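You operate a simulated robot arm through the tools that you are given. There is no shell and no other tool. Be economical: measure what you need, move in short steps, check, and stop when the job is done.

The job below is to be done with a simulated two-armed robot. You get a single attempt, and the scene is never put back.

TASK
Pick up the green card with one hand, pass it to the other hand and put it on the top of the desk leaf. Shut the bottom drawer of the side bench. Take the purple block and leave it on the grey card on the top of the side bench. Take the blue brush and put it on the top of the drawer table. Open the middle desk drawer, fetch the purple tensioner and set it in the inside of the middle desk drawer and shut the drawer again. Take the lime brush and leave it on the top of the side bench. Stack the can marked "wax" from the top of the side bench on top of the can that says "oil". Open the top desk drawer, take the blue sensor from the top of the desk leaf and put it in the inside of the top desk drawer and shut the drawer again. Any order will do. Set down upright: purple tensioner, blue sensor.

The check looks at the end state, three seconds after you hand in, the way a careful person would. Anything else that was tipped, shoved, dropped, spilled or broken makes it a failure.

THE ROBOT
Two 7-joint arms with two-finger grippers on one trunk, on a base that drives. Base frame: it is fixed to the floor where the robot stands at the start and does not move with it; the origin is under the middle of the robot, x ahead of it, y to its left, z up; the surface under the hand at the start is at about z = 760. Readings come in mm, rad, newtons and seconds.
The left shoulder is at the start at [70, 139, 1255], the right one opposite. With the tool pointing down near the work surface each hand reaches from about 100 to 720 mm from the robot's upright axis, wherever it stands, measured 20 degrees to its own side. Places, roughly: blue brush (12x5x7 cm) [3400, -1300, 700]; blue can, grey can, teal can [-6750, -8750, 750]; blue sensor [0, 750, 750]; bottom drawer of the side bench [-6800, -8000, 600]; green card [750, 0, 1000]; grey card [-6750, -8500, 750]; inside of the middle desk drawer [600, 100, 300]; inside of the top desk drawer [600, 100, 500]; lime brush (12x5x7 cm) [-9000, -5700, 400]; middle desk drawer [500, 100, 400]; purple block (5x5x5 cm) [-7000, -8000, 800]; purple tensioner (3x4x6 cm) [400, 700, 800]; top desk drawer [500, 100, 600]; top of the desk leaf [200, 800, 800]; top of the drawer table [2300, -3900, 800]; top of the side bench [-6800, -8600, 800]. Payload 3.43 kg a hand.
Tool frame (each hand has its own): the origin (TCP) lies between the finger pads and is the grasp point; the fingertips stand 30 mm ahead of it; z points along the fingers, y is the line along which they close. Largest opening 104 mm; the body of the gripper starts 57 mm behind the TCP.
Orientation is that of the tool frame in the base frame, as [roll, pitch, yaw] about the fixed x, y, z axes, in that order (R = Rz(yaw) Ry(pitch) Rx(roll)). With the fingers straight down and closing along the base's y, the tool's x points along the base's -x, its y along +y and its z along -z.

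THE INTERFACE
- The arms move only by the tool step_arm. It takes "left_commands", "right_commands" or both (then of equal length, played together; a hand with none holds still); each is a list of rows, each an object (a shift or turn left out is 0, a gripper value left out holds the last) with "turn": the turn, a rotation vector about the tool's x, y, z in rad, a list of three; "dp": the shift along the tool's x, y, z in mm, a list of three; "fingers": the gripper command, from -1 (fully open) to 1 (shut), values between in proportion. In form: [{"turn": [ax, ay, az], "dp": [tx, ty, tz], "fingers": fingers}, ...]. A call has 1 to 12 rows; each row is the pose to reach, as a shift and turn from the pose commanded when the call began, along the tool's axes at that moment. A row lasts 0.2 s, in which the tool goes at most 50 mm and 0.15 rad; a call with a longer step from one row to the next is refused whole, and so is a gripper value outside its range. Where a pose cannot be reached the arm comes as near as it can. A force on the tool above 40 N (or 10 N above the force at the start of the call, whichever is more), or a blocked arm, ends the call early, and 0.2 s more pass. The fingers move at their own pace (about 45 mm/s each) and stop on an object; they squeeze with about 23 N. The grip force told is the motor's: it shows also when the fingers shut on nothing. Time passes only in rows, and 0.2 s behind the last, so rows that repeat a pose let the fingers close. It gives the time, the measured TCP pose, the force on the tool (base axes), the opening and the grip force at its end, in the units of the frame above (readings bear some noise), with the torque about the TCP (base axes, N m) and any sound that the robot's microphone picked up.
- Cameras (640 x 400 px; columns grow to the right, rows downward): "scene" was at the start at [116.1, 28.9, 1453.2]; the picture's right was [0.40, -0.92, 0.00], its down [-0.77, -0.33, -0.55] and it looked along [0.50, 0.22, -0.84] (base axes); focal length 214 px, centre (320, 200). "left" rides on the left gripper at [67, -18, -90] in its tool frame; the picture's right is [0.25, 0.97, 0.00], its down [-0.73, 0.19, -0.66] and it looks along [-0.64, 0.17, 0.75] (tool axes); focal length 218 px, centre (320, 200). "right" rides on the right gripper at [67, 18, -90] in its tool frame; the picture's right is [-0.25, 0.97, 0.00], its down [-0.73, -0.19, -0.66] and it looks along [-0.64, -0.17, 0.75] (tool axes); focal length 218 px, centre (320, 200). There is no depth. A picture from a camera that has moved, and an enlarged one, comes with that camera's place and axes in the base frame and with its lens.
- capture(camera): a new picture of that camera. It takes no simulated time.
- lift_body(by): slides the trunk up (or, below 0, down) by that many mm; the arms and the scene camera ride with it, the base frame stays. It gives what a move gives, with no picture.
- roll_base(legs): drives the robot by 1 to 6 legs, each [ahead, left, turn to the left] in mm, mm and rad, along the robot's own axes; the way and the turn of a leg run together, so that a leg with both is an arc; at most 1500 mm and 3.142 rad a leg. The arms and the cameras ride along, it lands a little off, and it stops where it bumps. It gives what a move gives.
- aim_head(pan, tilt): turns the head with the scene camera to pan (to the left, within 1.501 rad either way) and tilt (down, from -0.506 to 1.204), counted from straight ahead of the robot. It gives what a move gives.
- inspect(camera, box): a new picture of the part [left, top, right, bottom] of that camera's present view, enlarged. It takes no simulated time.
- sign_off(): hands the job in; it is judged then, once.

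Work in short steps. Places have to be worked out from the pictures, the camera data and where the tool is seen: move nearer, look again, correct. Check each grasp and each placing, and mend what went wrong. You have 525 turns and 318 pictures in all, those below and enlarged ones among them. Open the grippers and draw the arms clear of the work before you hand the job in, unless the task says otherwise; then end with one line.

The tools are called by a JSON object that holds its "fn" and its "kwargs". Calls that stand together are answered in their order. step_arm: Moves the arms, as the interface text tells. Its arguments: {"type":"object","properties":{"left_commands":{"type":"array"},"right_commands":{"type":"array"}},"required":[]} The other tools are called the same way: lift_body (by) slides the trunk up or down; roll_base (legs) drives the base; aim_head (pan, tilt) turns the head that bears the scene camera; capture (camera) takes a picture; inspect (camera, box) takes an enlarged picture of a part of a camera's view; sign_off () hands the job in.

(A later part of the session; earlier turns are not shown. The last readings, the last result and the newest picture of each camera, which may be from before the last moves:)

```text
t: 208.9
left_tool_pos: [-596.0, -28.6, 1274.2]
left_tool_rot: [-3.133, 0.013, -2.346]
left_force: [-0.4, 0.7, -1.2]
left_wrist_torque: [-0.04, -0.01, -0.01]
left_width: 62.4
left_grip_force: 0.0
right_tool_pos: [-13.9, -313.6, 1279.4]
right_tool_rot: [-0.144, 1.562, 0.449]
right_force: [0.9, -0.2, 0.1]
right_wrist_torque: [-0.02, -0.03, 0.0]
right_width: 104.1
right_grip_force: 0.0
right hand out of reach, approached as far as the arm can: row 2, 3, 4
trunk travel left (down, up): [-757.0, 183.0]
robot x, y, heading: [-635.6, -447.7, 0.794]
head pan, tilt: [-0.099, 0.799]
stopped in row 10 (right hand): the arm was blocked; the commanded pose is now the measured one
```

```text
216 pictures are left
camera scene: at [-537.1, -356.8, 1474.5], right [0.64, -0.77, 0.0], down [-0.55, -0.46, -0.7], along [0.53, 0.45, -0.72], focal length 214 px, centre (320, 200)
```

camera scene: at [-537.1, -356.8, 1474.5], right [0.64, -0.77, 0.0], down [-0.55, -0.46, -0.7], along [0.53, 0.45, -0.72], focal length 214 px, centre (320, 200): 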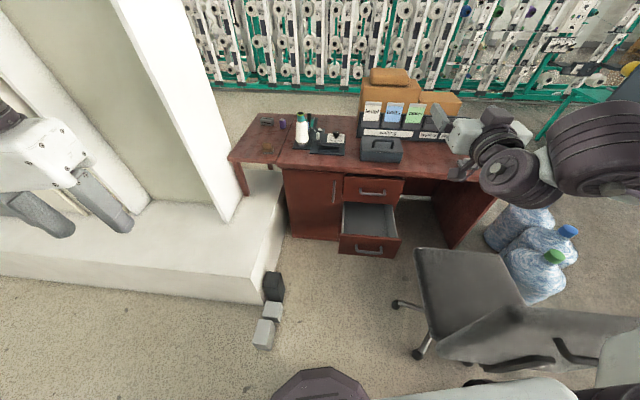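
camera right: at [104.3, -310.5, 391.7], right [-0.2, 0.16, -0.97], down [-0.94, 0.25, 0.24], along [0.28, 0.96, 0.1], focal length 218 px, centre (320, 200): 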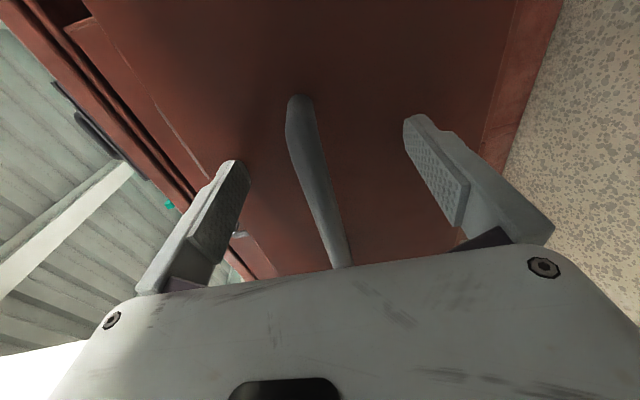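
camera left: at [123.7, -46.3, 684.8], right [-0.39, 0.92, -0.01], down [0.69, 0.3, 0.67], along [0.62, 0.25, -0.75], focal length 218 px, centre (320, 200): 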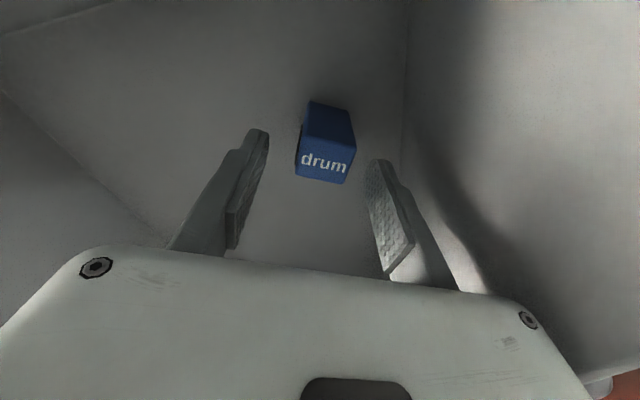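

Now tilt the right hand down to the natural pose while retracting.

{"fn": "step_arm", "kwargs": {"right_commands": [{"turn": [0, 0.14, 0], "dp": [0, 0, -15]}, {"turn": [0, 0.28, 0], "dp": [0, 0, -30]}, {"turn": [0, 0.42, 0], "dp": [0, 0, -45]}, {"turn": [0, 0.56, 0], "dp": [0, 0, -60]}, {"turn": [0, 0.7, 0], "dp": [0, 0, -75]}, {"turn": [0, 0.84, 0], "dp": [0, 0, -90]}, {"turn": [0, 0.98, 0], "dp": [0, 0, -105]}, {"turn": [0, 1.12, 0], "dp": [0, 0, -120]}, {"turn": [0, 1.26, 0], "dp": [0, 0, -135]}, {"turn": [0, 1.4, 0], "dp": [0, 0, -150]}, {"turn": [0, 1.54, 0], "dp": [0, 0, -165]}]}}

{"fn": "capture", "kwargs": {"camera": "scene"}}

```text
t: 211.3
left_tool_pos: [-597.7, -28.8, 1274.9]
left_tool_rot: [-3.133, 0.013, -2.348]
left_force: [0.5, -0.1, 0.9]
left_wrist_torque: [-0.02, 0.0, 0.0]
left_width: 62.2
left_grip_force: 0.1
right_tool_pos: [-150.7, -407.2, 1277.8]
right_tool_rot: [3.141, 0.037, -2.549]
right_force: [-0.2, 0.6, 0.6]
right_wrist_torque: [0.01, 0.01, 0.01]
right_width: 104.2
right_grip_force: 0.1
right hand out of reach, approached as far as the arm can: row 1, 2, 3, 4, 5, 6
trunk travel left (down, up): [-757.0, 183.0]
robot x, y, heading: [-636.5, -446.1, 0.795]
head pan, tilt: [-0.099, 0.799]
```

```text
215 pictures are left
camera scene: at [-536.9, -357.3, 1474.5], right [0.64, -0.77, 0.0], down [-0.55, -0.46, -0.7], along [0.53, 0.45, -0.72], focal length 214 px, centre (320, 200)
```

scene: 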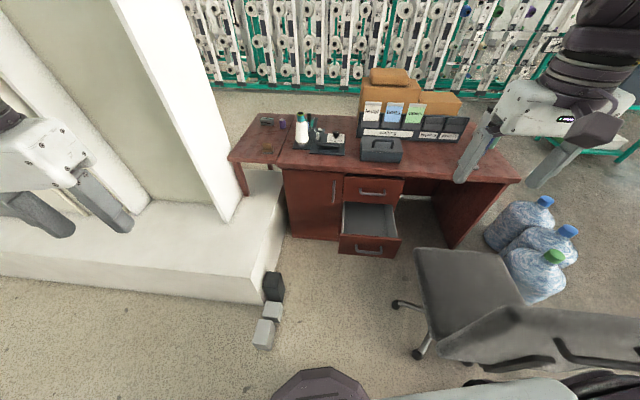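

Right arm is natural again. I need a path to the desk's back side; look right/back to check the gap between chair and the green stand.

{"fn": "aim_head", "kwargs": {"pan": -1.4, "tilt": 0.5}}

{"fn": "capture", "kwargs": {"camera": "scene"}}

```text
t: 212.8
left_tool_pos: [-596.4, -30.6, 1274.7]
left_tool_rot: [-3.132, 0.014, -2.348]
left_force: [0.0, 0.0, 0.1]
left_wrist_torque: [0.02, -0.03, -0.04]
left_width: 62.5
left_grip_force: 0.1
right_tool_pos: [-150.3, -408.6, 1277.4]
right_tool_rot: [3.141, 0.042, -2.547]
right_force: [-0.1, -0.5, 0.1]
right_wrist_torque: [-0.02, 0.03, -0.02]
right_width: 104.0
right_grip_force: 0.0
trunk travel left (down, up): [-757.0, 183.0]
robot x, y, heading: [-633.3, -449.5, 0.796]
head pan, tilt: [-1.4, 0.499]
```

```text
214 pictures are left
camera scene: at [-524.0, -462.1, 1500.6], right [-0.57, -0.82, 0.0], down [-0.39, 0.27, -0.88], along [0.72, -0.5, -0.48], focal length 214 px, centre (320, 200)
```

scene: 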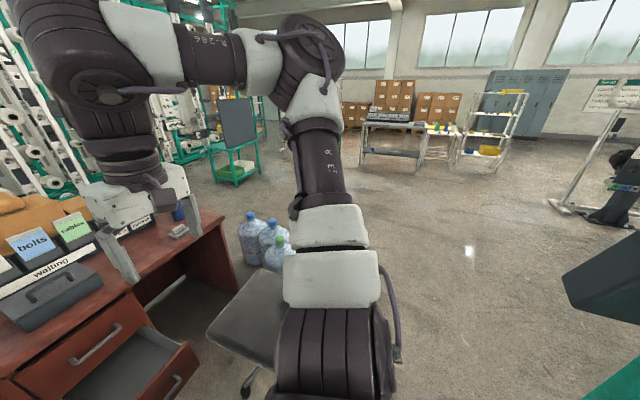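

Right gap is passable: with the base facing +x (arms over the chair side, above it) between chair back and stand. I turn right to heading 0 here, then go in legs.

{"fn": "roll_base", "kwargs": {"legs": [[0, 0, -0.796]]}}

{"fn": "roll_base", "kwargs": {"legs": [[213, -160, 0]]}}

{"fn": "aim_head", "kwargs": {"pan": -1.0, "tilt": 0.9}}

{"fn": "capture", "kwargs": {"camera": "scene"}}

```text
t: 215.2
left_tool_pos: [-309.2, -182.1, 1275.3]
left_tool_rot: [-3.133, 0.013, 3.139]
left_force: [1.3, 0.0, -0.4]
left_wrist_torque: [0.02, 0.01, 0.02]
left_width: 62.3
left_grip_force: 0.0
right_tool_pos: [-268.3, -767.6, 1276.0]
right_tool_rot: [3.141, 0.039, 2.94]
right_force: [0.6, -0.4, -0.2]
right_wrist_torque: [0.03, -0.03, 0.02]
right_width: 103.8
right_grip_force: 0.0
trunk travel left (down, up): [-757.0, 183.0]
robot x, y, heading: [-637.0, -446.4, 0.003]
head pan, tilt: [-1.4, 0.499]
```

```text
t: 217.1
left_tool_pos: [-99.6, -340.8, 1275.0]
left_tool_rot: [-3.134, 0.015, 3.138]
left_force: [0.3, 0.9, 0.0]
left_wrist_torque: [-0.01, -0.02, -0.02]
left_width: 62.5
left_grip_force: 0.0
right_tool_pos: [-57.3, -926.0, 1278.0]
right_tool_rot: [-3.14, 0.04, 2.938]
right_force: [0.5, 1.2, -0.2]
right_wrist_torque: [0.02, 0.02, -0.02]
right_width: 104.1
right_grip_force: 0.0
trunk travel left (down, up): [-757.0, 183.0]
robot x, y, heading: [-424.4, -605.4, -0.007]
head pan, tilt: [-1.4, 0.499]
```

```text
t: 218.0
left_tool_pos: [-96.2, -343.3, 1276.5]
left_tool_rot: [-3.136, 0.012, 3.14]
left_force: [0.1, 0.1, -0.4]
left_wrist_torque: [0.01, 0.04, 0.0]
left_width: 62.6
left_grip_force: 0.0
right_tool_pos: [-55.1, -927.5, 1277.6]
right_tool_rot: [3.139, 0.04, 2.937]
right_force: [0.5, -0.3, -0.7]
right_wrist_torque: [-0.01, -0.03, 0.02]
right_width: 104.1
right_grip_force: 0.0
trunk travel left (down, up): [-757.0, 183.0]
robot x, y, heading: [-422.2, -608.1, 0.001]
head pan, tilt: [-1.0, 0.901]
```

```text
213 pictures are left
camera scene: at [-329.8, -670.1, 1466.7], right [-0.84, -0.54, 0.0], down [-0.42, 0.66, -0.62], along [0.33, -0.52, -0.78], focal length 214 px, centre (320, 200)
```

scene: 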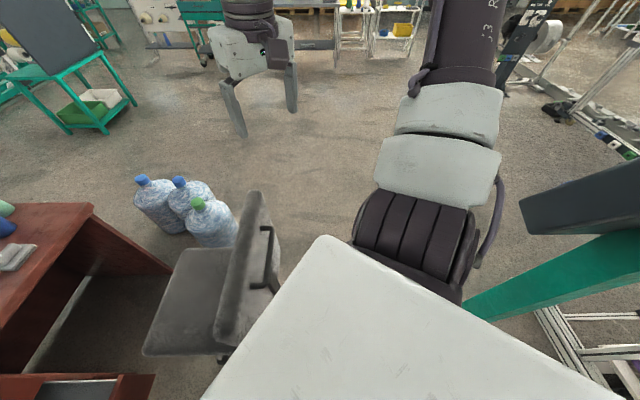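

Clear: chair back begins at x≈20, board corner at (-548,-1140). Go along the middle line.

{"fn": "roll_base", "kwargs": {"legs": [[72, -12, 0], [230, -620, 0]]}}

{"fn": "aim_head", "kwargs": {"pan": -0.6, "tilt": 0.6}}

{"fn": "capture", "kwargs": {"camera": "scene"}}

```text
t: 222.3
left_tool_pos: [202.5, -976.2, 1275.6]
left_tool_rot: [-3.135, 0.013, 3.14]
left_force: [-0.2, 0.1, 0.4]
left_wrist_torque: [0.02, 0.0, -0.01]
left_width: 62.7
left_grip_force: 0.1
right_tool_pos: [243.9, -1559.3, 1278.2]
right_tool_rot: [-3.141, 0.038, 2.939]
right_force: [-0.3, -0.1, 0.1]
right_wrist_torque: [0.01, 0.0, 0.01]
right_width: 104.0
right_grip_force: 0.1
trunk travel left (down, up): [-757.0, 183.0]
robot x, y, heading: [-122.9, -1237.6, 0.0]
head pan, tilt: [-1.0, 0.901]
```

```text
t: 223.2
left_tool_pos: [203.9, -977.0, 1275.6]
left_tool_rot: [-3.135, 0.015, -3.14]
left_force: [-0.7, 0.4, 0.7]
left_wrist_torque: [-0.01, -0.03, 0.02]
left_width: 62.3
left_grip_force: 0.1
right_tool_pos: [243.0, -1561.0, 1277.8]
right_tool_rot: [3.141, 0.039, 2.939]
right_force: [-0.4, 0.7, 0.7]
right_wrist_torque: [0.01, -0.01, 0.0]
right_width: 104.1
right_grip_force: 0.0
trunk travel left (down, up): [-757.0, 183.0]
robot x, y, heading: [-123.7, -1238.6, 0.003]
head pan, tilt: [-0.6, 0.6]
```

```text
212 pictures are left
camera scene: at [1.8, -1290.5, 1491.4], right [-0.57, -0.82, 0.0], down [-0.47, 0.32, -0.82], along [0.68, -0.47, -0.57], focal length 214 px, centre (320, 200)
```

scene: 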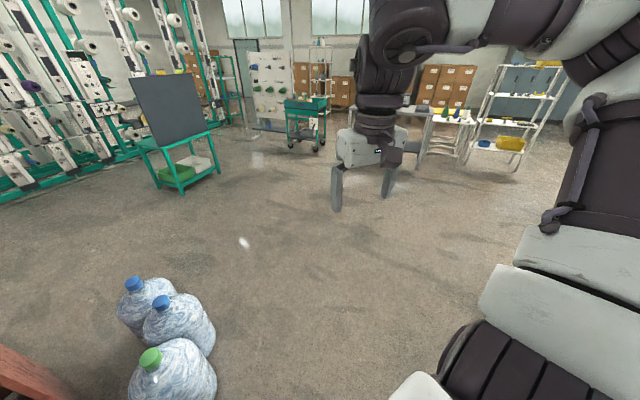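

Open floor ahead. Since both hands are free, I take the blue brush first: drive toward the green board-table at x≈2800 and look.

{"fn": "roll_base", "kwargs": {"legs": [[824, -300, 0], [1100, 200, 0]]}}

{"fn": "aim_head", "kwargs": {"pan": 0.0, "tilt": 0.6}}

{"fn": "capture", "kwargs": {"camera": "scene"}}

```text
t: 233.1
left_tool_pos: [2128.2, -1084.6, 1275.2]
left_tool_rot: [-3.133, 0.014, 3.135]
left_force: [0.2, 0.2, 0.7]
left_wrist_torque: [0.01, 0.04, -0.02]
left_width: 62.5
left_grip_force: 0.0
right_tool_pos: [2166.8, -1668.7, 1277.8]
right_tool_rot: [3.141, 0.04, 2.933]
right_force: [0.7, 0.1, 0.2]
right_wrist_torque: [0.0, -0.02, -0.02]
right_width: 104.0
right_grip_force: 0.1
trunk travel left (down, up): [-757.0, 183.0]
robot x, y, heading: [1806.1, -1346.4, -0.006]
head pan, tilt: [-0.6, 0.6]
```

```text
t: 234.1
left_tool_pos: [2130.0, -1083.5, 1275.6]
left_tool_rot: [-3.134, 0.014, 3.135]
left_force: [-0.2, -0.1, 0.3]
left_wrist_torque: [-0.01, -0.01, -0.01]
left_width: 62.9
left_grip_force: 0.1
right_tool_pos: [2167.7, -1668.1, 1278.5]
right_tool_rot: [3.14, 0.039, 2.933]
right_force: [-0.9, -0.4, -0.3]
right_wrist_torque: [0.03, 0.01, 0.07]
right_width: 104.0
right_grip_force: 0.1
trunk travel left (down, up): [-757.0, 183.0]
robot x, y, heading: [1799.2, -1348.6, -0.003]
head pan, tilt: [0.0, 0.6]
```

```text
211 pictures are left
camera scene: at [1942.4, -1346.4, 1491.5], right [-0.01, -1.0, 0.0], down [-0.56, 0.0, -0.83], along [0.83, -0.01, -0.56], focal length 214 px, centre (320, 200)
```

scene: 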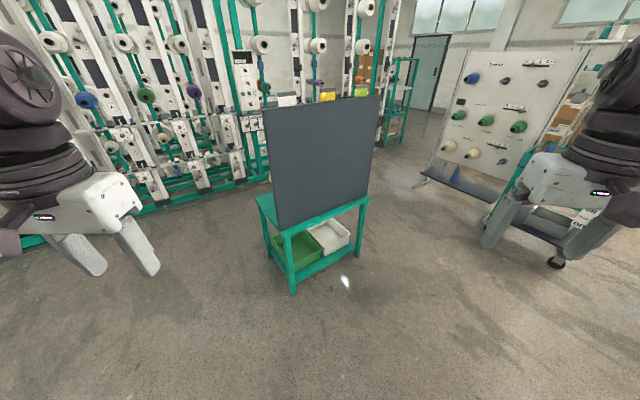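

The brush must be behind the board on this green table. I drive around its right side and look back at it.

{"fn": "roll_base", "kwargs": {"legs": [[900, -1050, 0], [700, -200, 1.5]]}}

{"fn": "aim_head", "kwargs": {"pan": 0.1, "tilt": 0.5}}

{"fn": "capture", "kwargs": {"camera": "scene"}}

```text
t: 244.7
left_tool_pos: [3036.5, -1741.3, 1276.7]
left_tool_rot: [-3.134, 0.015, -1.608]
left_force: [0.1, -0.2, -0.4]
left_wrist_torque: [0.0, -0.01, -0.02]
left_width: 62.6
left_grip_force: 0.1
right_tool_pos: [3619.3, -1718.5, 1277.6]
right_tool_rot: [3.14, 0.04, -1.805]
right_force: [-0.2, 0.4, -0.1]
right_wrist_torque: [0.02, 0.02, -0.02]
right_width: 104.0
right_grip_force: 0.1
trunk travel left (down, up): [-757.0, 183.0]
robot x, y, heading: [3288.1, -2075.7, 1.536]
head pan, tilt: [0.0, 0.6]
cut short: leg 2
```

```text
t: 245.4
left_tool_pos: [3036.2, -1740.8, 1275.4]
left_tool_rot: [-3.134, 0.014, -1.608]
left_force: [0.1, -0.4, 0.5]
left_wrist_torque: [0.01, 0.02, -0.04]
left_width: 62.2
left_grip_force: 0.1
right_tool_pos: [3621.1, -1718.7, 1277.3]
right_tool_rot: [3.141, 0.039, -1.806]
right_force: [0.1, -0.9, 0.0]
right_wrist_torque: [0.0, 0.01, 0.02]
right_width: 103.6
right_grip_force: 0.1
trunk travel left (down, up): [-757.0, 183.0]
robot x, y, heading: [3286.2, -2073.3, 1.535]
head pan, tilt: [0.099, 0.499]
```

```text
210 pictures are left
camera scene: at [3285.4, -1932.6, 1500.6], right [1.0, 0.07, 0.0], down [0.03, -0.48, -0.88], along [-0.06, 0.88, -0.48], focal length 214 px, centre (320, 200)
```

scene: 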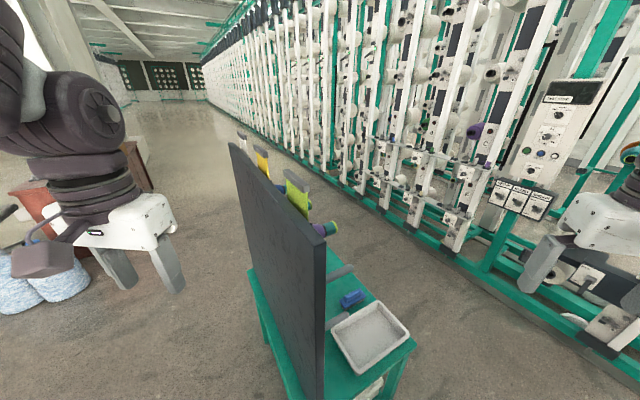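

The blue brush lies on the table behind the board, beside a white tray. Zoom in.

{"fn": "inspect", "kwargs": {"camera": "scene", "box": [230, 220, 430, 400]}}

```text
2.22 times, centred on (330, 310) of scene
camera zoom: at [3285.4, -1932.6, 1500.6], right [1.0, 0.07, 0.0], down [0.03, -0.48, -0.88], along [-0.06, 0.88, -0.48], focal length 477 px, centre (298, -44)
```

zoom: 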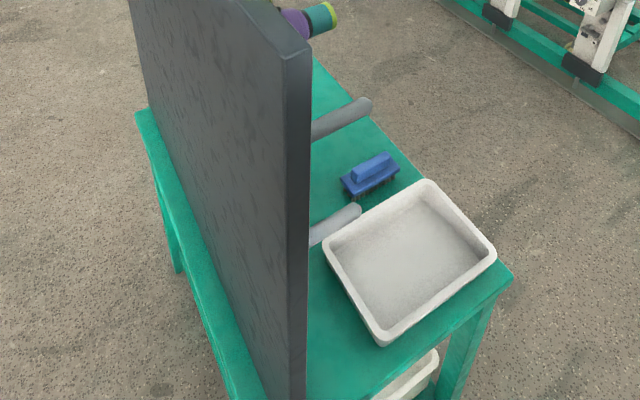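

Brush ≈(3376,-1352), long axis perpendicular to the board. I reposition to the table's end on the brush side so the right hand reaches it naturally.

{"fn": "roll_base", "kwargs": {"legs": [[60, -290, 0], [111, 20, 0], [0, 0, 0.785]]}}

{"fn": "aim_head", "kwargs": {"pan": -0.3, "tilt": 0.8}}

{"fn": "capture", "kwargs": {"camera": "scene"}}

```text
t: 247.0
left_tool_pos: [3226.5, -1712.9, 1275.4]
left_tool_rot: [3.139, 0.004, -1.594]
left_force: [0.4, 0.5, 0.4]
left_wrist_torque: [-0.02, 0.06, 0.0]
left_width: 59.6
left_grip_force: 0.1
right_tool_pos: [3817.6, -1687.2, 1278.2]
right_tool_rot: [3.14, 0.041, -1.803]
right_force: [0.0, -0.3, -1.1]
right_wrist_torque: [-0.01, 0.02, -0.04]
right_width: 104.2
right_grip_force: 0.0
trunk travel left (down, up): [-757.0, 183.0]
robot x, y, heading: [3482.1, -2044.1, 1.534]
head pan, tilt: [0.099, 0.499]
stopped in leg 1: the force on the tool passed its limit at 62 N (the readings are from after the stop); the commanded pose is now the measured one
```

```text
t: 247.9
left_tool_pos: [3226.1, -1712.2, 1274.3]
left_tool_rot: [3.14, 0.003, -1.597]
left_force: [7.6, -6.2, 5.6]
left_wrist_torque: [-0.12, -0.47, -0.31]
left_width: 65.6
left_grip_force: 1.9
right_tool_pos: [3815.7, -1687.7, 1277.3]
right_tool_rot: [3.14, 0.042, -1.805]
right_force: [-0.6, 0.0, -0.2]
right_wrist_torque: [-0.02, -0.01, 0.0]
right_width: 104.1
right_grip_force: 0.0
trunk travel left (down, up): [-757.0, 183.0]
robot x, y, heading: [3479.2, -2039.4, 1.537]
head pan, tilt: [-0.3, 0.799]
```

```text
208 pictures are left
camera scene: at [3513.8, -1916.5, 1474.9], right [0.95, -0.33, 0.0], down [-0.23, -0.68, -0.7], along [0.23, 0.66, -0.72], focal length 214 px, centre (320, 200)
```

scene: 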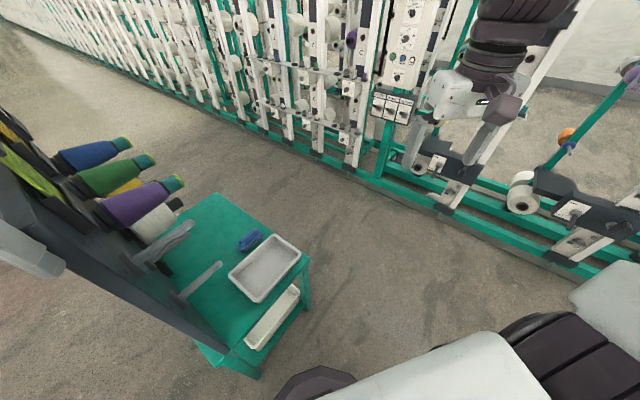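

The left hand bumped the board's front side lightly; peg positions triangulate unchanged, so it stands as before. Back off and go around with more distance from the board.

{"fn": "roll_base", "kwargs": {"legs": [[-40, 50, 0], [-260, 0, 0]]}}

{"fn": "roll_base", "kwargs": {"legs": [[0, -520, 0]]}}

{"fn": "aim_head", "kwargs": {"pan": 0.5, "tilt": 0.7}}

{"fn": "capture", "kwargs": {"camera": "scene"}}

```text
t: 250.3
left_tool_pos: [3165.1, -2005.3, 1273.1]
left_tool_rot: [3.141, 0.0, -1.598]
left_force: [1.0, -0.1, 0.1]
left_wrist_torque: [-0.03, -0.04, 0.02]
left_width: 62.7
left_grip_force: 0.0
right_tool_pos: [3752.9, -1982.4, 1277.5]
right_tool_rot: [-3.139, 0.038, -1.805]
right_force: [-0.7, -0.2, 0.3]
right_wrist_torque: [-0.01, 0.0, -0.04]
right_width: 104.1
right_grip_force: 0.1
trunk travel left (down, up): [-757.0, 183.0]
robot x, y, heading: [3418.8, -2341.8, 1.541]
head pan, tilt: [-0.3, 0.799]
```

```text
t: 253.4
left_tool_pos: [3685.7, -2026.4, 1270.8]
left_tool_rot: [-3.141, 0.002, -1.596]
left_force: [0.5, -0.3, -0.1]
left_wrist_torque: [0.0, -0.02, 0.02]
left_width: 62.5
left_grip_force: 0.1
right_tool_pos: [4273.2, -1999.8, 1277.8]
right_tool_rot: [-3.139, 0.041, -1.803]
right_force: [-0.2, -1.3, 0.7]
right_wrist_torque: [-0.03, -0.03, -0.01]
right_width: 103.7
right_grip_force: 0.1
trunk travel left (down, up): [-757.0, 183.0]
robot x, y, heading: [3946.0, -2356.1, 1.538]
head pan, tilt: [-0.3, 0.799]
```

```text
t: 254.5
left_tool_pos: [3686.4, -2025.5, 1271.0]
left_tool_rot: [3.142, 0.003, -1.593]
left_force: [-0.5, 0.8, 0.4]
left_wrist_torque: [0.01, 0.01, -0.03]
left_width: 62.3
left_grip_force: 0.1
right_tool_pos: [4274.9, -2000.6, 1277.7]
right_tool_rot: [-3.139, 0.039, -1.803]
right_force: [-0.3, 0.1, 0.4]
right_wrist_torque: [-0.02, -0.04, 0.03]
right_width: 103.8
right_grip_force: 0.0
trunk travel left (down, up): [-757.0, 183.0]
robot x, y, heading: [3947.9, -2351.7, 1.544]
head pan, tilt: [0.499, 0.7]
```

```text
207 pictures are left
camera scene: at [3908.2, -2229.8, 1482.9], right [0.89, 0.45, 0.0], down [0.29, -0.58, -0.76], along [-0.34, 0.68, -0.64], focal length 214 px, centre (320, 200)
```

scene: 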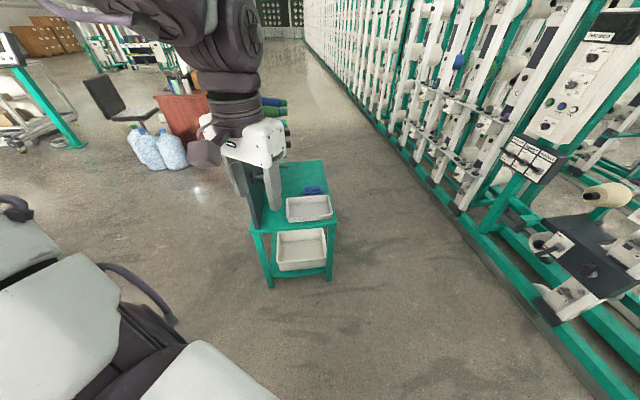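

Turn first here to heading ≈2.6 (facing left of the brush), then translate to the table end so the right hand reaches the brush.

{"fn": "roll_base", "kwargs": {"legs": [[0, 0, 1.056], [480, -340, 0]]}}

{"fn": "aim_head", "kwargs": {"pan": -0.4, "tilt": 0.9}}

{"fn": "capture", "kwargs": {"camera": "scene"}}

{"fn": "capture", "kwargs": {"camera": "right"}}

```text
t: 260.5
left_tool_pos: [3296.6, -1884.1, 1273.9]
left_tool_rot: [-3.141, 0.002, -0.533]
left_force: [0.1, 0.3, 0.1]
left_wrist_torque: [0.0, -0.02, -0.01]
left_width: 62.3
left_grip_force: 0.1
right_tool_pos: [3559.6, -1356.9, 1279.0]
right_tool_rot: [-3.139, 0.041, -0.741]
right_force: [0.3, 0.2, -0.6]
right_wrist_torque: [0.02, 0.01, 0.01]
right_width: 104.0
right_grip_force: 0.1
trunk travel left (down, up): [-757.0, 183.0]
robot x, y, heading: [3712.4, -1820.5, 2.604]
head pan, tilt: [0.499, 0.7]
```

```text
t: 261.7
left_tool_pos: [3294.3, -1884.6, 1273.8]
left_tool_rot: [-3.142, 0.002, -0.532]
left_force: [0.5, 0.1, 0.0]
left_wrist_torque: [-0.01, 0.0, 0.02]
left_width: 62.4
left_grip_force: 0.1
right_tool_pos: [3559.9, -1356.9, 1278.5]
right_tool_rot: [-3.14, 0.04, -0.742]
right_force: [0.2, -0.7, 0.8]
right_wrist_torque: [0.01, -0.03, 0.02]
right_width: 104.0
right_grip_force: 0.1
trunk travel left (down, up): [-757.0, 183.0]
robot x, y, heading: [3710.8, -1817.6, 2.6]
head pan, tilt: [-0.4, 0.901]
```

```text
206 pictures are left
camera scene: at [3623.8, -1732.7, 1466.8], right [0.81, 0.59, 0.0], down [0.46, -0.63, -0.62], along [-0.37, 0.5, -0.78], focal length 214 px, centre (320, 200)
```

scene: 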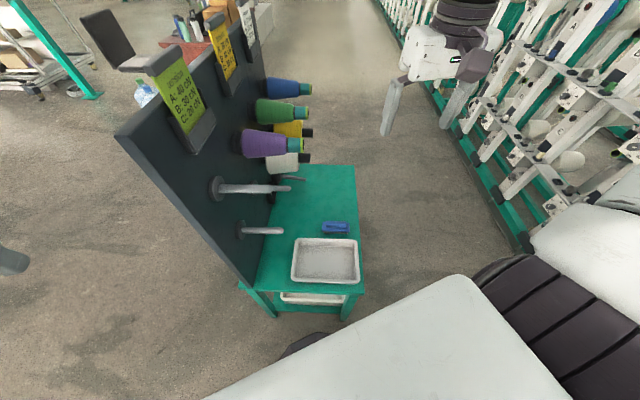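

```text
205 pictures are left
camera right: at [3598.9, -1418.7, 1364.4], right [-0.84, -0.54, 0.01], down [-0.39, 0.61, 0.69], along [-0.38, 0.57, -0.73], focal length 218 px, centre (320, 200)
```

right: 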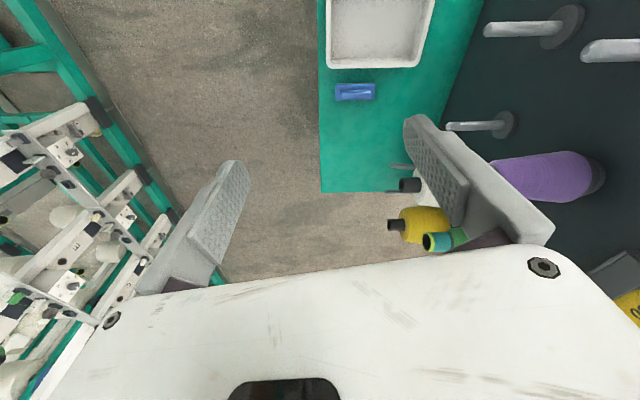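

Brush ≈(3409,-1325), axis along the board normal. I turn the base 0.25 rad more left to ease the wrist, lower the trunk, and yaw the right hand so it closes across the brush.

{"fn": "roll_base", "kwargs": {"legs": [[0, 0, 0.25]]}}

{"fn": "lift_body", "kwargs": {"by": -130}}

{"fn": "step_arm", "kwargs": {"right_commands": [{"turn": [0, 0, -0.14]}, {"turn": [0, 0, -0.28]}, {"turn": [0, 0, -0.42]}, {"turn": [0, 0, -0.56]}, {"turn": [0, 0, -0.7]}, {"turn": [0, 0, -0.84]}, {"turn": [0, 0, -0.98]}, {"turn": [0, 0, -1.09]}]}}

{"fn": "capture", "kwargs": {"camera": "right"}}

```text
t: 263.0
left_tool_pos: [3324.3, -1984.2, 1273.0]
left_tool_rot: [3.14, 0.002, -0.282]
left_force: [0.6, 0.3, 0.5]
left_wrist_torque: [0.03, 0.04, 0.0]
left_width: 62.3
left_grip_force: 0.0
right_tool_pos: [3449.0, -1408.3, 1277.5]
right_tool_rot: [-3.14, 0.041, -0.491]
right_force: [-0.3, -0.8, 0.0]
right_wrist_torque: [-0.01, 0.0, 0.01]
right_width: 104.0
right_grip_force: 0.1
trunk travel left (down, up): [-757.0, 183.0]
robot x, y, heading: [3709.1, -1823.1, 2.849]
head pan, tilt: [-0.4, 0.901]
```

```text
t: 264.6
left_tool_pos: [3324.6, -1983.8, 1143.0]
left_tool_rot: [3.141, 0.002, -0.283]
left_force: [-0.5, 0.5, -0.8]
left_wrist_torque: [-0.01, 0.04, 0.02]
left_width: 62.2
left_grip_force: 0.1
right_tool_pos: [3448.3, -1408.8, 1148.4]
right_tool_rot: [-3.14, 0.04, -0.491]
right_force: [0.0, -0.9, 0.8]
right_wrist_torque: [0.01, -0.02, 0.01]
right_width: 104.1
right_grip_force: 0.0
trunk travel left (down, up): [-627.0, 313.0]
robot x, y, heading: [3708.5, -1823.2, 2.852]
head pan, tilt: [-0.4, 0.901]
```

```text
t: 266.4
left_tool_pos: [3324.5, -1984.5, 1143.0]
left_tool_rot: [-3.141, 0.002, -0.283]
left_force: [-0.6, -0.8, 0.6]
left_wrist_torque: [-0.02, -0.01, 0.0]
left_width: 62.5
left_grip_force: 0.1
right_tool_pos: [3450.1, -1408.9, 1148.1]
right_tool_rot: [-3.105, 0.018, 0.602]
right_force: [0.5, -0.3, -0.5]
right_wrist_torque: [0.02, -0.01, 0.0]
right_width: 103.8
right_grip_force: 0.0
trunk travel left (down, up): [-627.0, 313.0]
robot x, y, heading: [3709.2, -1822.8, 2.848]
head pan, tilt: [-0.4, 0.901]
```

```text
204 pictures are left
camera right: at [3517.0, -1387.7, 1235.3], right [0.34, -0.94, -0.03], down [-0.69, -0.27, 0.68], along [-0.64, -0.21, -0.74], focal length 218 px, centre (320, 200)
```

right: 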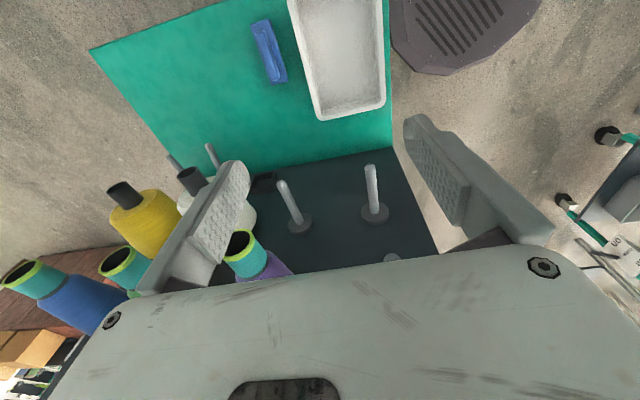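

Hand aligned with brush across s. Move over the brush and descend to z≈900, staying off the cones.

{"fn": "step_arm", "kwargs": {"right_commands": [{"dp": [12, -40, 0]}, {"dp": [24, -80, 0]}, {"dp": [24, -101, 30]}, {"dp": [24, -101, 75]}, {"dp": [24, -101, 120]}, {"dp": [24, -101, 165]}, {"dp": [24, -101, 210]}, {"dp": [24, -101, 245]}]}}

{"fn": "capture", "kwargs": {"camera": "right"}}

```text
t: 268.1
left_tool_pos: [3323.3, -1983.0, 1142.3]
left_tool_rot: [-3.141, 0.003, -0.283]
left_force: [-0.3, 0.0, -0.3]
left_wrist_torque: [-0.01, -0.02, 0.0]
left_width: 62.5
left_grip_force: 0.1
right_tool_pos: [3404.3, -1307.1, 904.5]
right_tool_rot: [-3.104, 0.017, 0.599]
right_force: [-0.5, 0.1, 0.0]
right_wrist_torque: [0.0, 0.0, 0.01]
right_width: 104.1
right_grip_force: 0.0
right hand out of reach, approached as far as the arm can: row 2, 3
trunk travel left (down, up): [-627.0, 313.0]
robot x, y, heading: [3711.8, -1822.6, 2.85]
head pan, tilt: [-0.4, 0.901]
```

```text
203 pictures are left
camera right: at [3472.4, -1285.8, 992.6], right [0.34, -0.94, -0.03], down [-0.69, -0.27, 0.68], along [-0.64, -0.21, -0.74], focal length 218 px, centre (320, 200)
```

right: 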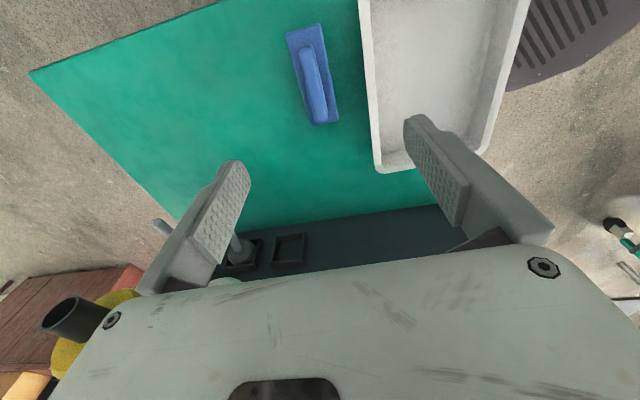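

Brush centre ≈(3411,-1297). Narrow the fingers and descend to z≈745.

{"fn": "step_arm", "kwargs": {"right_commands": [{"dp": [6, -2, 40], "fingers": -0.42}, {"dp": [11, -4, 80]}, {"dp": [11, -4, 120]}, {"dp": [11, -4, 158]}]}}

{"fn": "capture", "kwargs": {"camera": "right"}}

```text
t: 269.1
left_tool_pos: [3324.3, -1983.4, 1143.3]
left_tool_rot: [3.141, 0.002, -0.283]
left_force: [0.6, 1.0, 0.6]
left_wrist_torque: [-0.02, 0.04, 0.0]
left_width: 62.4
left_grip_force: 0.0
right_tool_pos: [3406.1, -1292.9, 746.9]
right_tool_rot: [-3.105, 0.018, 0.598]
right_force: [-0.2, 0.5, -0.8]
right_wrist_torque: [-0.02, -0.01, 0.02]
right_width: 73.9
right_grip_force: 0.3
trunk travel left (down, up): [-627.0, 313.0]
robot x, y, heading: [3711.1, -1821.8, 2.851]
head pan, tilt: [-0.4, 0.901]
```

```text
202 pictures are left
camera right: at [3473.6, -1272.4, 834.9], right [0.34, -0.94, -0.03], down [-0.69, -0.27, 0.68], along [-0.64, -0.21, -0.74], focal length 218 px, centre (320, 200)
```

right: 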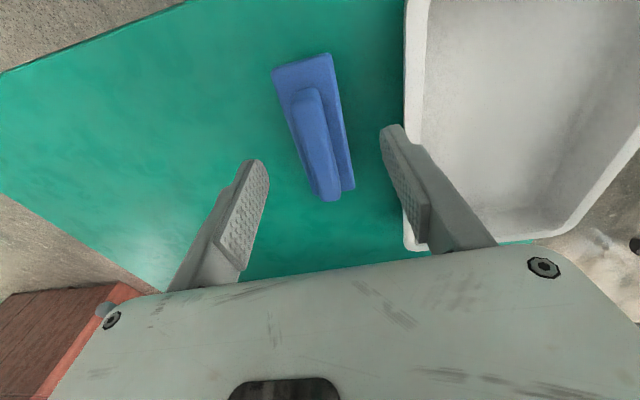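

Triangulation shows the brush top is lower, z≈635, at (3387,-1289). I lower the trunk 55 mm and correct the position.

{"fn": "step_arm", "kwargs": {"right_commands": [{"dp": [-7, -7, 0]}, {"dp": [-13, -14, 0]}]}}

{"fn": "lift_body", "kwargs": {"by": -55}}

{"fn": "capture", "kwargs": {"camera": "right"}}

```text
t: 269.8
left_tool_pos: [3323.3, -1984.6, 1142.7]
left_tool_rot: [3.141, 0.003, -0.282]
left_force: [-0.6, 0.6, -0.1]
left_wrist_torque: [-0.01, 0.0, -0.04]
left_width: 62.5
left_grip_force: 0.1
right_tool_pos: [3386.0, -1290.2, 748.9]
right_tool_rot: [-3.107, 0.019, 0.601]
right_force: [-0.4, 1.0, 0.0]
right_wrist_torque: [0.0, 0.0, 0.02]
right_width: 73.6
right_grip_force: 0.0
trunk travel left (down, up): [-627.0, 313.0]
robot x, y, heading: [3710.2, -1819.9, 2.848]
head pan, tilt: [-0.4, 0.901]
```

```text
t: 270.7
left_tool_pos: [3324.2, -1984.6, 1088.0]
left_tool_rot: [3.141, 0.001, -0.284]
left_force: [-0.3, -0.3, 0.4]
left_wrist_torque: [0.0, 0.0, 0.0]
left_width: 62.5
left_grip_force: 0.0
right_tool_pos: [3386.7, -1290.1, 695.2]
right_tool_rot: [-3.104, 0.017, 0.6]
right_force: [-0.5, 0.1, -1.3]
right_wrist_torque: [0.02, -0.03, 0.0]
right_width: 73.9
right_grip_force: 0.0
trunk travel left (down, up): [-572.0, 368.0]
robot x, y, heading: [3707.6, -1816.7, 2.853]
head pan, tilt: [-0.4, 0.901]
```

```text
201 pictures are left
camera right: at [3454.7, -1269.1, 781.6], right [0.34, -0.94, -0.03], down [-0.69, -0.27, 0.68], along [-0.64, -0.21, -0.74], focal length 218 px, centre (320, 200)
```

right: 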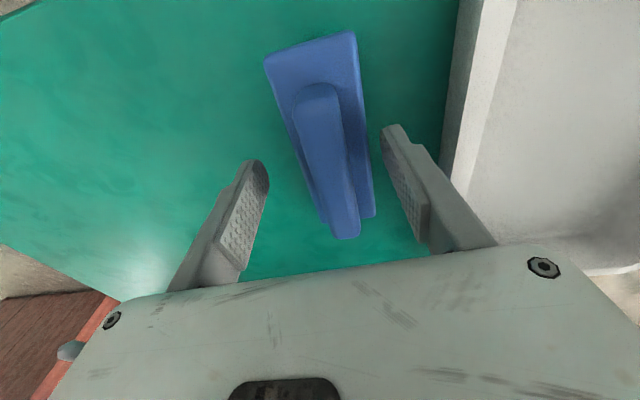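

Handle top is around z≈645. Descend to z≈634 and close on it.

{"fn": "step_arm", "kwargs": {"right_commands": [{"dp": [0, 0, 20]}, {"dp": [0, 0, 40]}, {"dp": [0, 0, 60]}]}}

{"fn": "capture", "kwargs": {"camera": "right"}}

```text
t: 271.3
left_tool_pos: [3324.9, -1986.5, 1086.8]
left_tool_rot: [-3.14, 0.003, -0.283]
left_force: [-0.4, 0.8, -0.1]
left_wrist_torque: [-0.03, 0.0, 0.03]
left_width: 62.4
left_grip_force: 0.1
right_tool_pos: [3387.5, -1291.6, 665.4]
right_tool_rot: [-3.114, 0.019, 0.603]
right_force: [6.3, -5.1, 17.1]
right_wrist_torque: [-0.69, -0.76, 0.02]
right_width: 73.9
right_grip_force: 0.7
trunk travel left (down, up): [-572.0, 368.0]
robot x, y, heading: [3708.6, -1822.5, 2.853]
head pan, tilt: [-0.4, 0.901]
stopped in row 2 (right hand): the force on the tool passed its limit at 62 N (the readings are from after the stop); the commanded pose is now the measured one
```

```text
200 pictures are left
camera right: at [3454.8, -1269.8, 752.6], right [0.34, -0.94, -0.02], down [-0.69, -0.26, 0.68], along [-0.64, -0.21, -0.74], focal length 218 px, centre (320, 200)
```

right: 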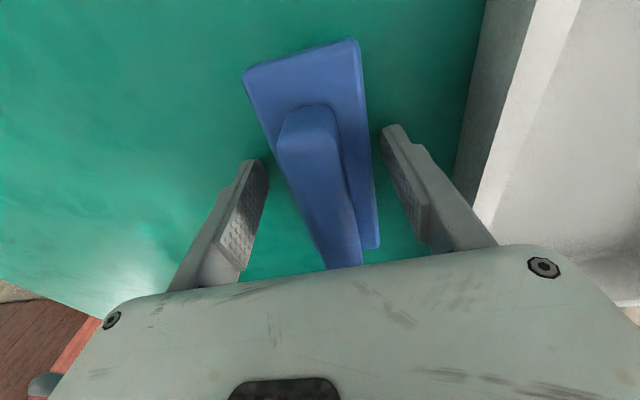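

Fingertips touched the table (z≈636). Raise 6 mm and close on the brush.

{"fn": "step_arm", "kwargs": {"right_commands": [{"dp": [0, 0, -6]}, {"dp": [0, 0, -6], "fingers": 1}, {"dp": [0, 0, -6]}, {"dp": [0, 0, -6]}, {"dp": [0, 0, -6]}, {"dp": [0, 0, -6]}]}}

{"fn": "capture", "kwargs": {"camera": "right"}}

```text
t: 272.7
left_tool_pos: [3323.8, -1984.8, 1087.7]
left_tool_rot: [3.142, -0.001, -0.283]
left_force: [0.8, -0.8, 0.1]
left_wrist_torque: [-0.01, 0.04, 0.02]
left_width: 62.2
left_grip_force: 0.0
right_tool_pos: [3387.4, -1289.0, 670.0]
right_tool_rot: [-3.113, 0.02, 0.601]
right_force: [1.3, -0.1, 0.6]
right_wrist_torque: [-0.01, -0.07, -0.01]
right_width: 44.6
right_grip_force: 22.8
trunk travel left (down, up): [-572.0, 368.0]
robot x, y, heading: [3709.7, -1818.4, 2.85]
head pan, tilt: [-0.4, 0.901]
```

```text
199 pictures are left
camera right: at [3454.2, -1268.7, 756.9], right [0.34, -0.94, -0.02], down [-0.69, -0.26, 0.68], along [-0.64, -0.21, -0.74], focal length 218 px, centre (320, 200)
```

right: 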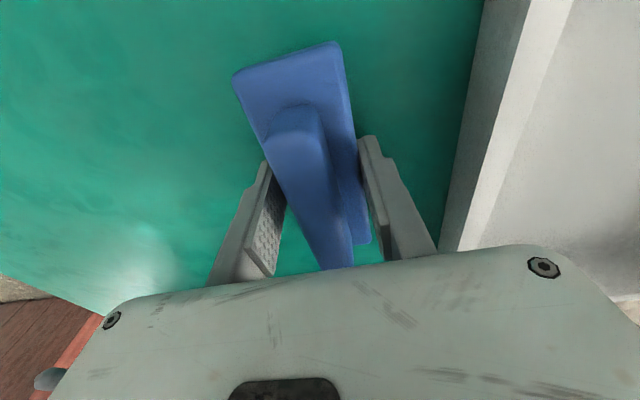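

Gripped at 44.6 mm (body). Lift with the arm and check.

{"fn": "step_arm", "kwargs": {"right_commands": [{"dp": [0, 0, -20]}, {"dp": [0, 0, -50]}, {"dp": [0, 0, -90]}, {"dp": [0, 0, -130]}]}}

{"fn": "capture", "kwargs": {"camera": "right"}}

```text
t: 273.7
left_tool_pos: [3324.3, -1984.3, 1087.4]
left_tool_rot: [-3.141, 0.003, -0.284]
left_force: [-0.8, 0.9, -0.2]
left_wrist_torque: [0.0, 0.02, 0.0]
left_width: 62.4
left_grip_force: 0.0
right_tool_pos: [3392.1, -1293.1, 799.0]
right_tool_rot: [-3.112, 0.017, 0.602]
right_force: [0.0, 0.9, -0.9]
right_wrist_torque: [0.03, 0.0, -0.01]
right_width: 44.5
right_grip_force: 22.9
trunk travel left (down, up): [-572.0, 368.0]
robot x, y, heading: [3709.3, -1821.5, 2.85]
head pan, tilt: [-0.4, 0.901]
```

```text
198 pictures are left
camera right: at [3459.2, -1270.5, 886.4], right [0.34, -0.94, -0.02], down [-0.69, -0.26, 0.68], along [-0.64, -0.21, -0.74], focal length 218 px, centre (320, 200)
```

right: 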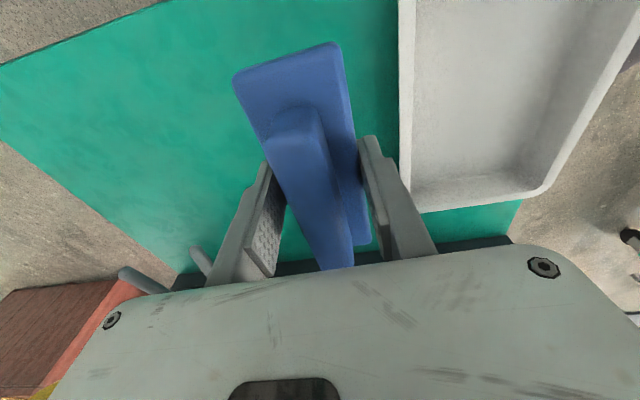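

Brush secured. Raise it, back away from the table, and head toward the drawer table near (2300,-3900).

{"fn": "lift_body", "kwargs": {"by": 250}}

{"fn": "roll_base", "kwargs": {"legs": [[-387, 316, 0], [0, 0, 1.56]]}}

{"fn": "aim_head", "kwargs": {"pan": 0.0, "tilt": 0.4}}

{"fn": "capture", "kwargs": {"camera": "scene"}}

```text
t: 276.3
left_tool_pos: [3324.0, -1983.6, 1338.8]
left_tool_rot: [-3.14, 0.002, -0.283]
left_force: [0.5, -0.1, 0.0]
left_wrist_torque: [0.0, 0.01, 0.02]
left_width: 62.4
left_grip_force: 0.0
right_tool_pos: [3390.2, -1290.9, 1048.9]
right_tool_rot: [-3.112, 0.019, 0.6]
right_force: [-1.0, -0.2, -0.1]
right_wrist_torque: [0.01, 0.02, -0.02]
right_width: 44.3
right_grip_force: 23.4
trunk travel left (down, up): [-822.0, 118.0]
robot x, y, heading: [3705.1, -1818.0, 2.851]
head pan, tilt: [-0.4, 0.901]
```

```text
t: 283.1
left_tool_pos: [4157.3, -2621.3, 1338.0]
left_tool_rot: [3.141, 0.001, 1.288]
left_force: [0.1, 0.3, 0.1]
left_wrist_torque: [-0.04, -0.01, -0.02]
left_width: 62.4
left_grip_force: 0.0
right_tool_pos: [3463.2, -2554.2, 1049.4]
right_tool_rot: [-3.112, 0.019, 2.17]
right_force: [0.3, -0.6, -1.4]
right_wrist_torque: [-0.02, -0.01, 0.01]
right_width: 44.5
right_grip_force: 23.2
trunk travel left (down, up): [-822.0, 118.0]
robot x, y, heading: [3991.5, -2238.6, -1.861]
head pan, tilt: [-0.4, 0.901]
```

```text
t: 284.0
left_tool_pos: [4157.1, -2619.8, 1337.8]
left_tool_rot: [3.141, 0.002, 1.287]
left_force: [-0.2, -0.3, 0.4]
left_wrist_torque: [-0.02, 0.02, -0.01]
left_width: 62.5
left_grip_force: 0.1
right_tool_pos: [3463.2, -2553.1, 1048.5]
right_tool_rot: [-3.112, 0.019, 2.172]
right_force: [-0.1, 0.4, -1.1]
right_wrist_torque: [0.02, 0.03, -0.01]
right_width: 44.5
right_grip_force: 22.8
trunk travel left (down, up): [-822.0, 118.0]
robot x, y, heading: [3994.6, -2232.2, -1.864]
head pan, tilt: [0.0, 0.4]
```

```text
197 pictures are left
camera scene: at [3952.5, -2370.1, 1574.7], right [-0.96, 0.29, 0.0], down [0.11, 0.37, -0.92], along [-0.26, -0.88, -0.39], focal length 214 px, centre (320, 200)
```

scene: 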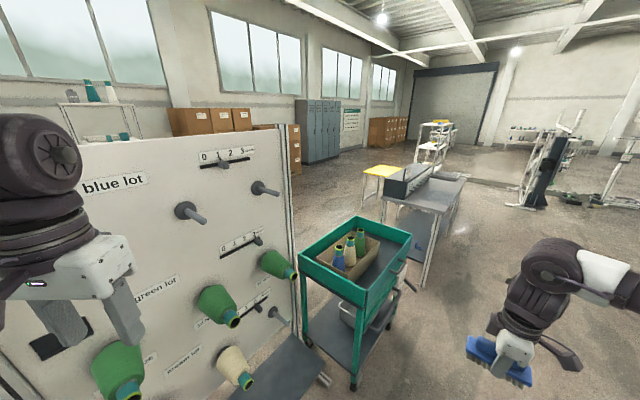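

The drawer table is the grey table ahead-right at about (2420,-3920). Drive clear of the peg panel and trolley to in front of it.

{"fn": "roll_base", "kwargs": {"legs": [[0, -400, 0], [803, -814, 0]]}}

{"fn": "aim_head", "kwargs": {"pan": 0.0, "tilt": 0.5}}

{"fn": "capture", "kwargs": {"camera": "scene"}}

```text
t: 291.9
left_tool_pos: [2762.6, -3039.0, 1339.2]
left_tool_rot: [3.141, 0.002, 1.289]
left_force: [-0.2, 0.2, 0.3]
left_wrist_torque: [0.02, 0.02, 0.0]
left_width: 62.4
left_grip_force: 0.1
right_tool_pos: [2070.5, -2972.7, 1050.6]
right_tool_rot: [-3.114, 0.02, 2.173]
right_force: [0.4, 0.2, -1.0]
right_wrist_torque: [-0.02, 0.02, 0.01]
right_width: 44.3
right_grip_force: 22.5
trunk travel left (down, up): [-822.0, 118.0]
robot x, y, heading: [2596.4, -2654.2, -1.858]
head pan, tilt: [0.0, 0.4]
```

```text
t: 292.6
left_tool_pos: [2761.9, -3040.3, 1337.7]
left_tool_rot: [-3.141, 0.001, 1.288]
left_force: [-0.2, 0.1, -0.4]
left_wrist_torque: [0.02, -0.01, -0.02]
left_width: 62.6
left_grip_force: 0.0
right_tool_pos: [2070.4, -2974.4, 1047.8]
right_tool_rot: [-3.111, 0.019, 2.171]
right_force: [0.4, 0.2, -1.9]
right_wrist_torque: [-0.03, -0.04, 0.02]
right_width: 44.3
right_grip_force: 22.5
trunk travel left (down, up): [-822.0, 118.0]
robot x, y, heading: [2599.4, -2653.6, -1.859]
head pan, tilt: [0.0, 0.499]
```

```text
196 pictures are left
camera scene: at [2558.7, -2788.8, 1565.6], right [-0.96, 0.28, 0.0], down [0.14, 0.46, -0.88], along [-0.25, -0.84, -0.48], focal length 214 px, centre (320, 200)
```

scene: 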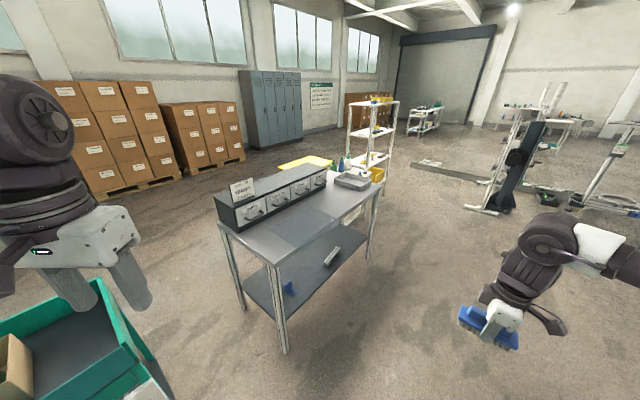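

Found the drawer table (top z≈795, front edge at s≈4412). Zoom on the free surface.

{"fn": "inspect", "kwargs": {"camera": "scene", "box": [200, 150, 400, 275]}}

```text
3.20 times, centred on (300, 212) of scene
camera zoom: at [2558.7, -2788.8, 1565.6], right [-0.96, 0.28, 0.0], down [0.14, 0.46, -0.88], along [-0.25, -0.84, -0.48], focal length 686 px, centre (384, 160)
```

zoom: 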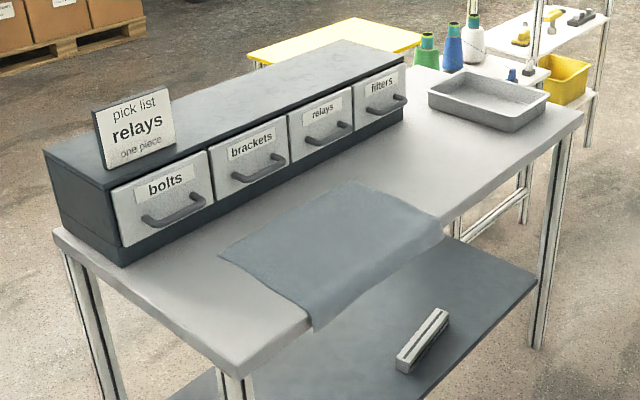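

Free spot left of the mat: about (2558,-3737). I drive to stand in front of the table facing it, keeping right of the trolley.

{"fn": "roll_base", "kwargs": {"legs": [[555, 28, 0], [0, 0, 0.883]]}}

{"fn": "step_arm", "kwargs": {"right_commands": [{"turn": [0, 0, 0.14]}, {"turn": [0, 0, 0.28]}, {"turn": [0, 0, 0.42]}, {"turn": [0, 0, 0.56]}, {"turn": [0, 0, 0.7]}, {"turn": [0, 0, 0.88]}]}}

{"fn": "capture", "kwargs": {"camera": "scene"}}

```text
t: 298.1
left_tool_pos: [2866.2, -3316.8, 1337.5]
left_tool_rot: [3.141, 0.002, 2.165]
left_force: [-0.1, -0.9, -0.4]
left_wrist_torque: [-0.01, -0.01, 0.03]
left_width: 62.3
left_grip_force: 0.0
right_tool_pos: [2373.1, -3805.9, 1047.8]
right_tool_rot: [-3.11, 0.019, 3.048]
right_force: [-0.2, -1.0, -1.0]
right_wrist_torque: [0.02, 0.0, 0.0]
right_width: 44.3
right_grip_force: 23.0
trunk travel left (down, up): [-822.0, 118.0]
robot x, y, heading: [2462.7, -3194.9, -0.981]
head pan, tilt: [0.0, 0.499]
```

```text
refused: row 6 steps farther than a row can; nothing moved
```

```text
194 pictures are left
camera scene: at [2543.8, -3313.0, 1565.6], right [-0.83, -0.55, 0.0], down [-0.26, 0.4, -0.88], along [0.49, -0.73, -0.48], focal length 214 px, centre (320, 200)
```

scene: 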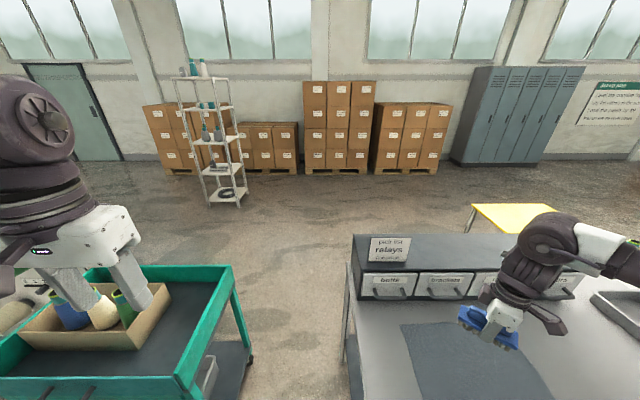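

Move the right hand to the free strip left of the mat, restoring natural yaw so the brush lies along the depth.

{"fn": "step_arm", "kwargs": {"right_commands": [{"turn": [0, 0, 0.125], "dp": [-30, 15, 0]}, {"turn": [0, 0, 0.25], "dp": [-61, 30, 0]}, {"turn": [0, 0, 0.375], "dp": [-92, 45, 0]}, {"turn": [0, 0, 0.5], "dp": [-122, 60, 0]}, {"turn": [0, 0, 0.625], "dp": [-153, 74, 0]}, {"turn": [0, 0, 0.75], "dp": [-184, 89, 0]}, {"turn": [0, 0, 0.875], "dp": [-214, 104, 0]}]}}

{"fn": "lift_body", "kwargs": {"by": -130}}

{"fn": "capture", "kwargs": {"camera": "right"}}

{"fn": "capture", "kwargs": {"camera": "scene"}}

```text
t: 299.6
left_tool_pos: [2868.1, -3316.3, 1337.4]
left_tool_rot: [-3.14, 0.002, 2.165]
left_force: [0.9, -0.5, -0.8]
left_wrist_torque: [0.01, 0.03, -0.02]
left_width: 62.6
left_grip_force: 0.2
right_tool_pos: [2597.5, -3721.4, 1050.6]
right_tool_rot: [-3.138, 0.035, 2.169]
right_force: [0.0, 0.1, -0.3]
right_wrist_torque: [0.0, -0.01, 0.02]
right_width: 44.5
right_grip_force: 23.3
trunk travel left (down, up): [-822.0, 118.0]
robot x, y, heading: [2461.6, -3194.5, -0.984]
head pan, tilt: [0.0, 0.499]
```

```text
t: 301.2
left_tool_pos: [2867.0, -3315.6, 1207.3]
left_tool_rot: [3.141, 0.002, 2.164]
left_force: [-0.6, 0.0, 1.1]
left_wrist_torque: [0.01, 0.01, 0.05]
left_width: 62.5
left_grip_force: 0.1
right_tool_pos: [2594.7, -3722.4, 920.0]
right_tool_rot: [-3.139, 0.033, 2.172]
right_force: [-1.1, 0.7, -0.7]
right_wrist_torque: [-0.01, -0.02, 0.0]
right_width: 44.6
right_grip_force: 22.9
trunk travel left (down, up): [-692.0, 248.0]
robot x, y, heading: [2464.3, -3194.3, -0.985]
head pan, tilt: [0.0, 0.499]
```

```text
193 pictures are left
camera right: at [2568.9, -3654.7, 1006.3], right [0.94, 0.34, 0.01], down [0.24, -0.69, 0.68], along [0.24, -0.64, -0.73], focal length 218 px, centre (320, 200)
```

right: 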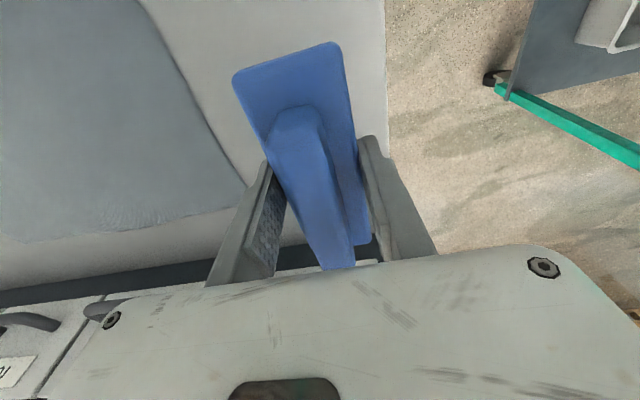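

```text
192 pictures are left
camera scene: at [2544.2, -3312.5, 1435.7], right [-0.83, -0.55, 0.0], down [-0.27, 0.4, -0.88], along [0.49, -0.73, -0.48], focal length 214 px, centre (320, 200)
```

scene: 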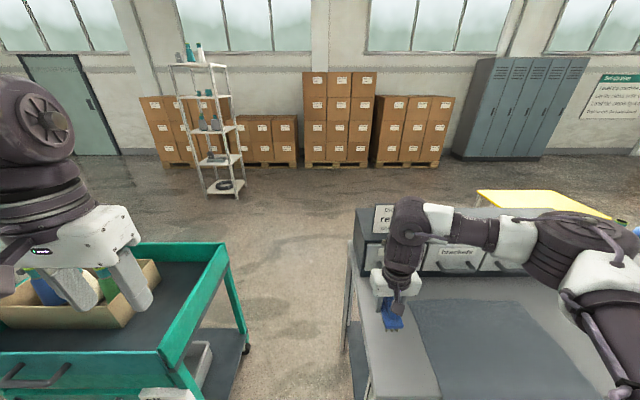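

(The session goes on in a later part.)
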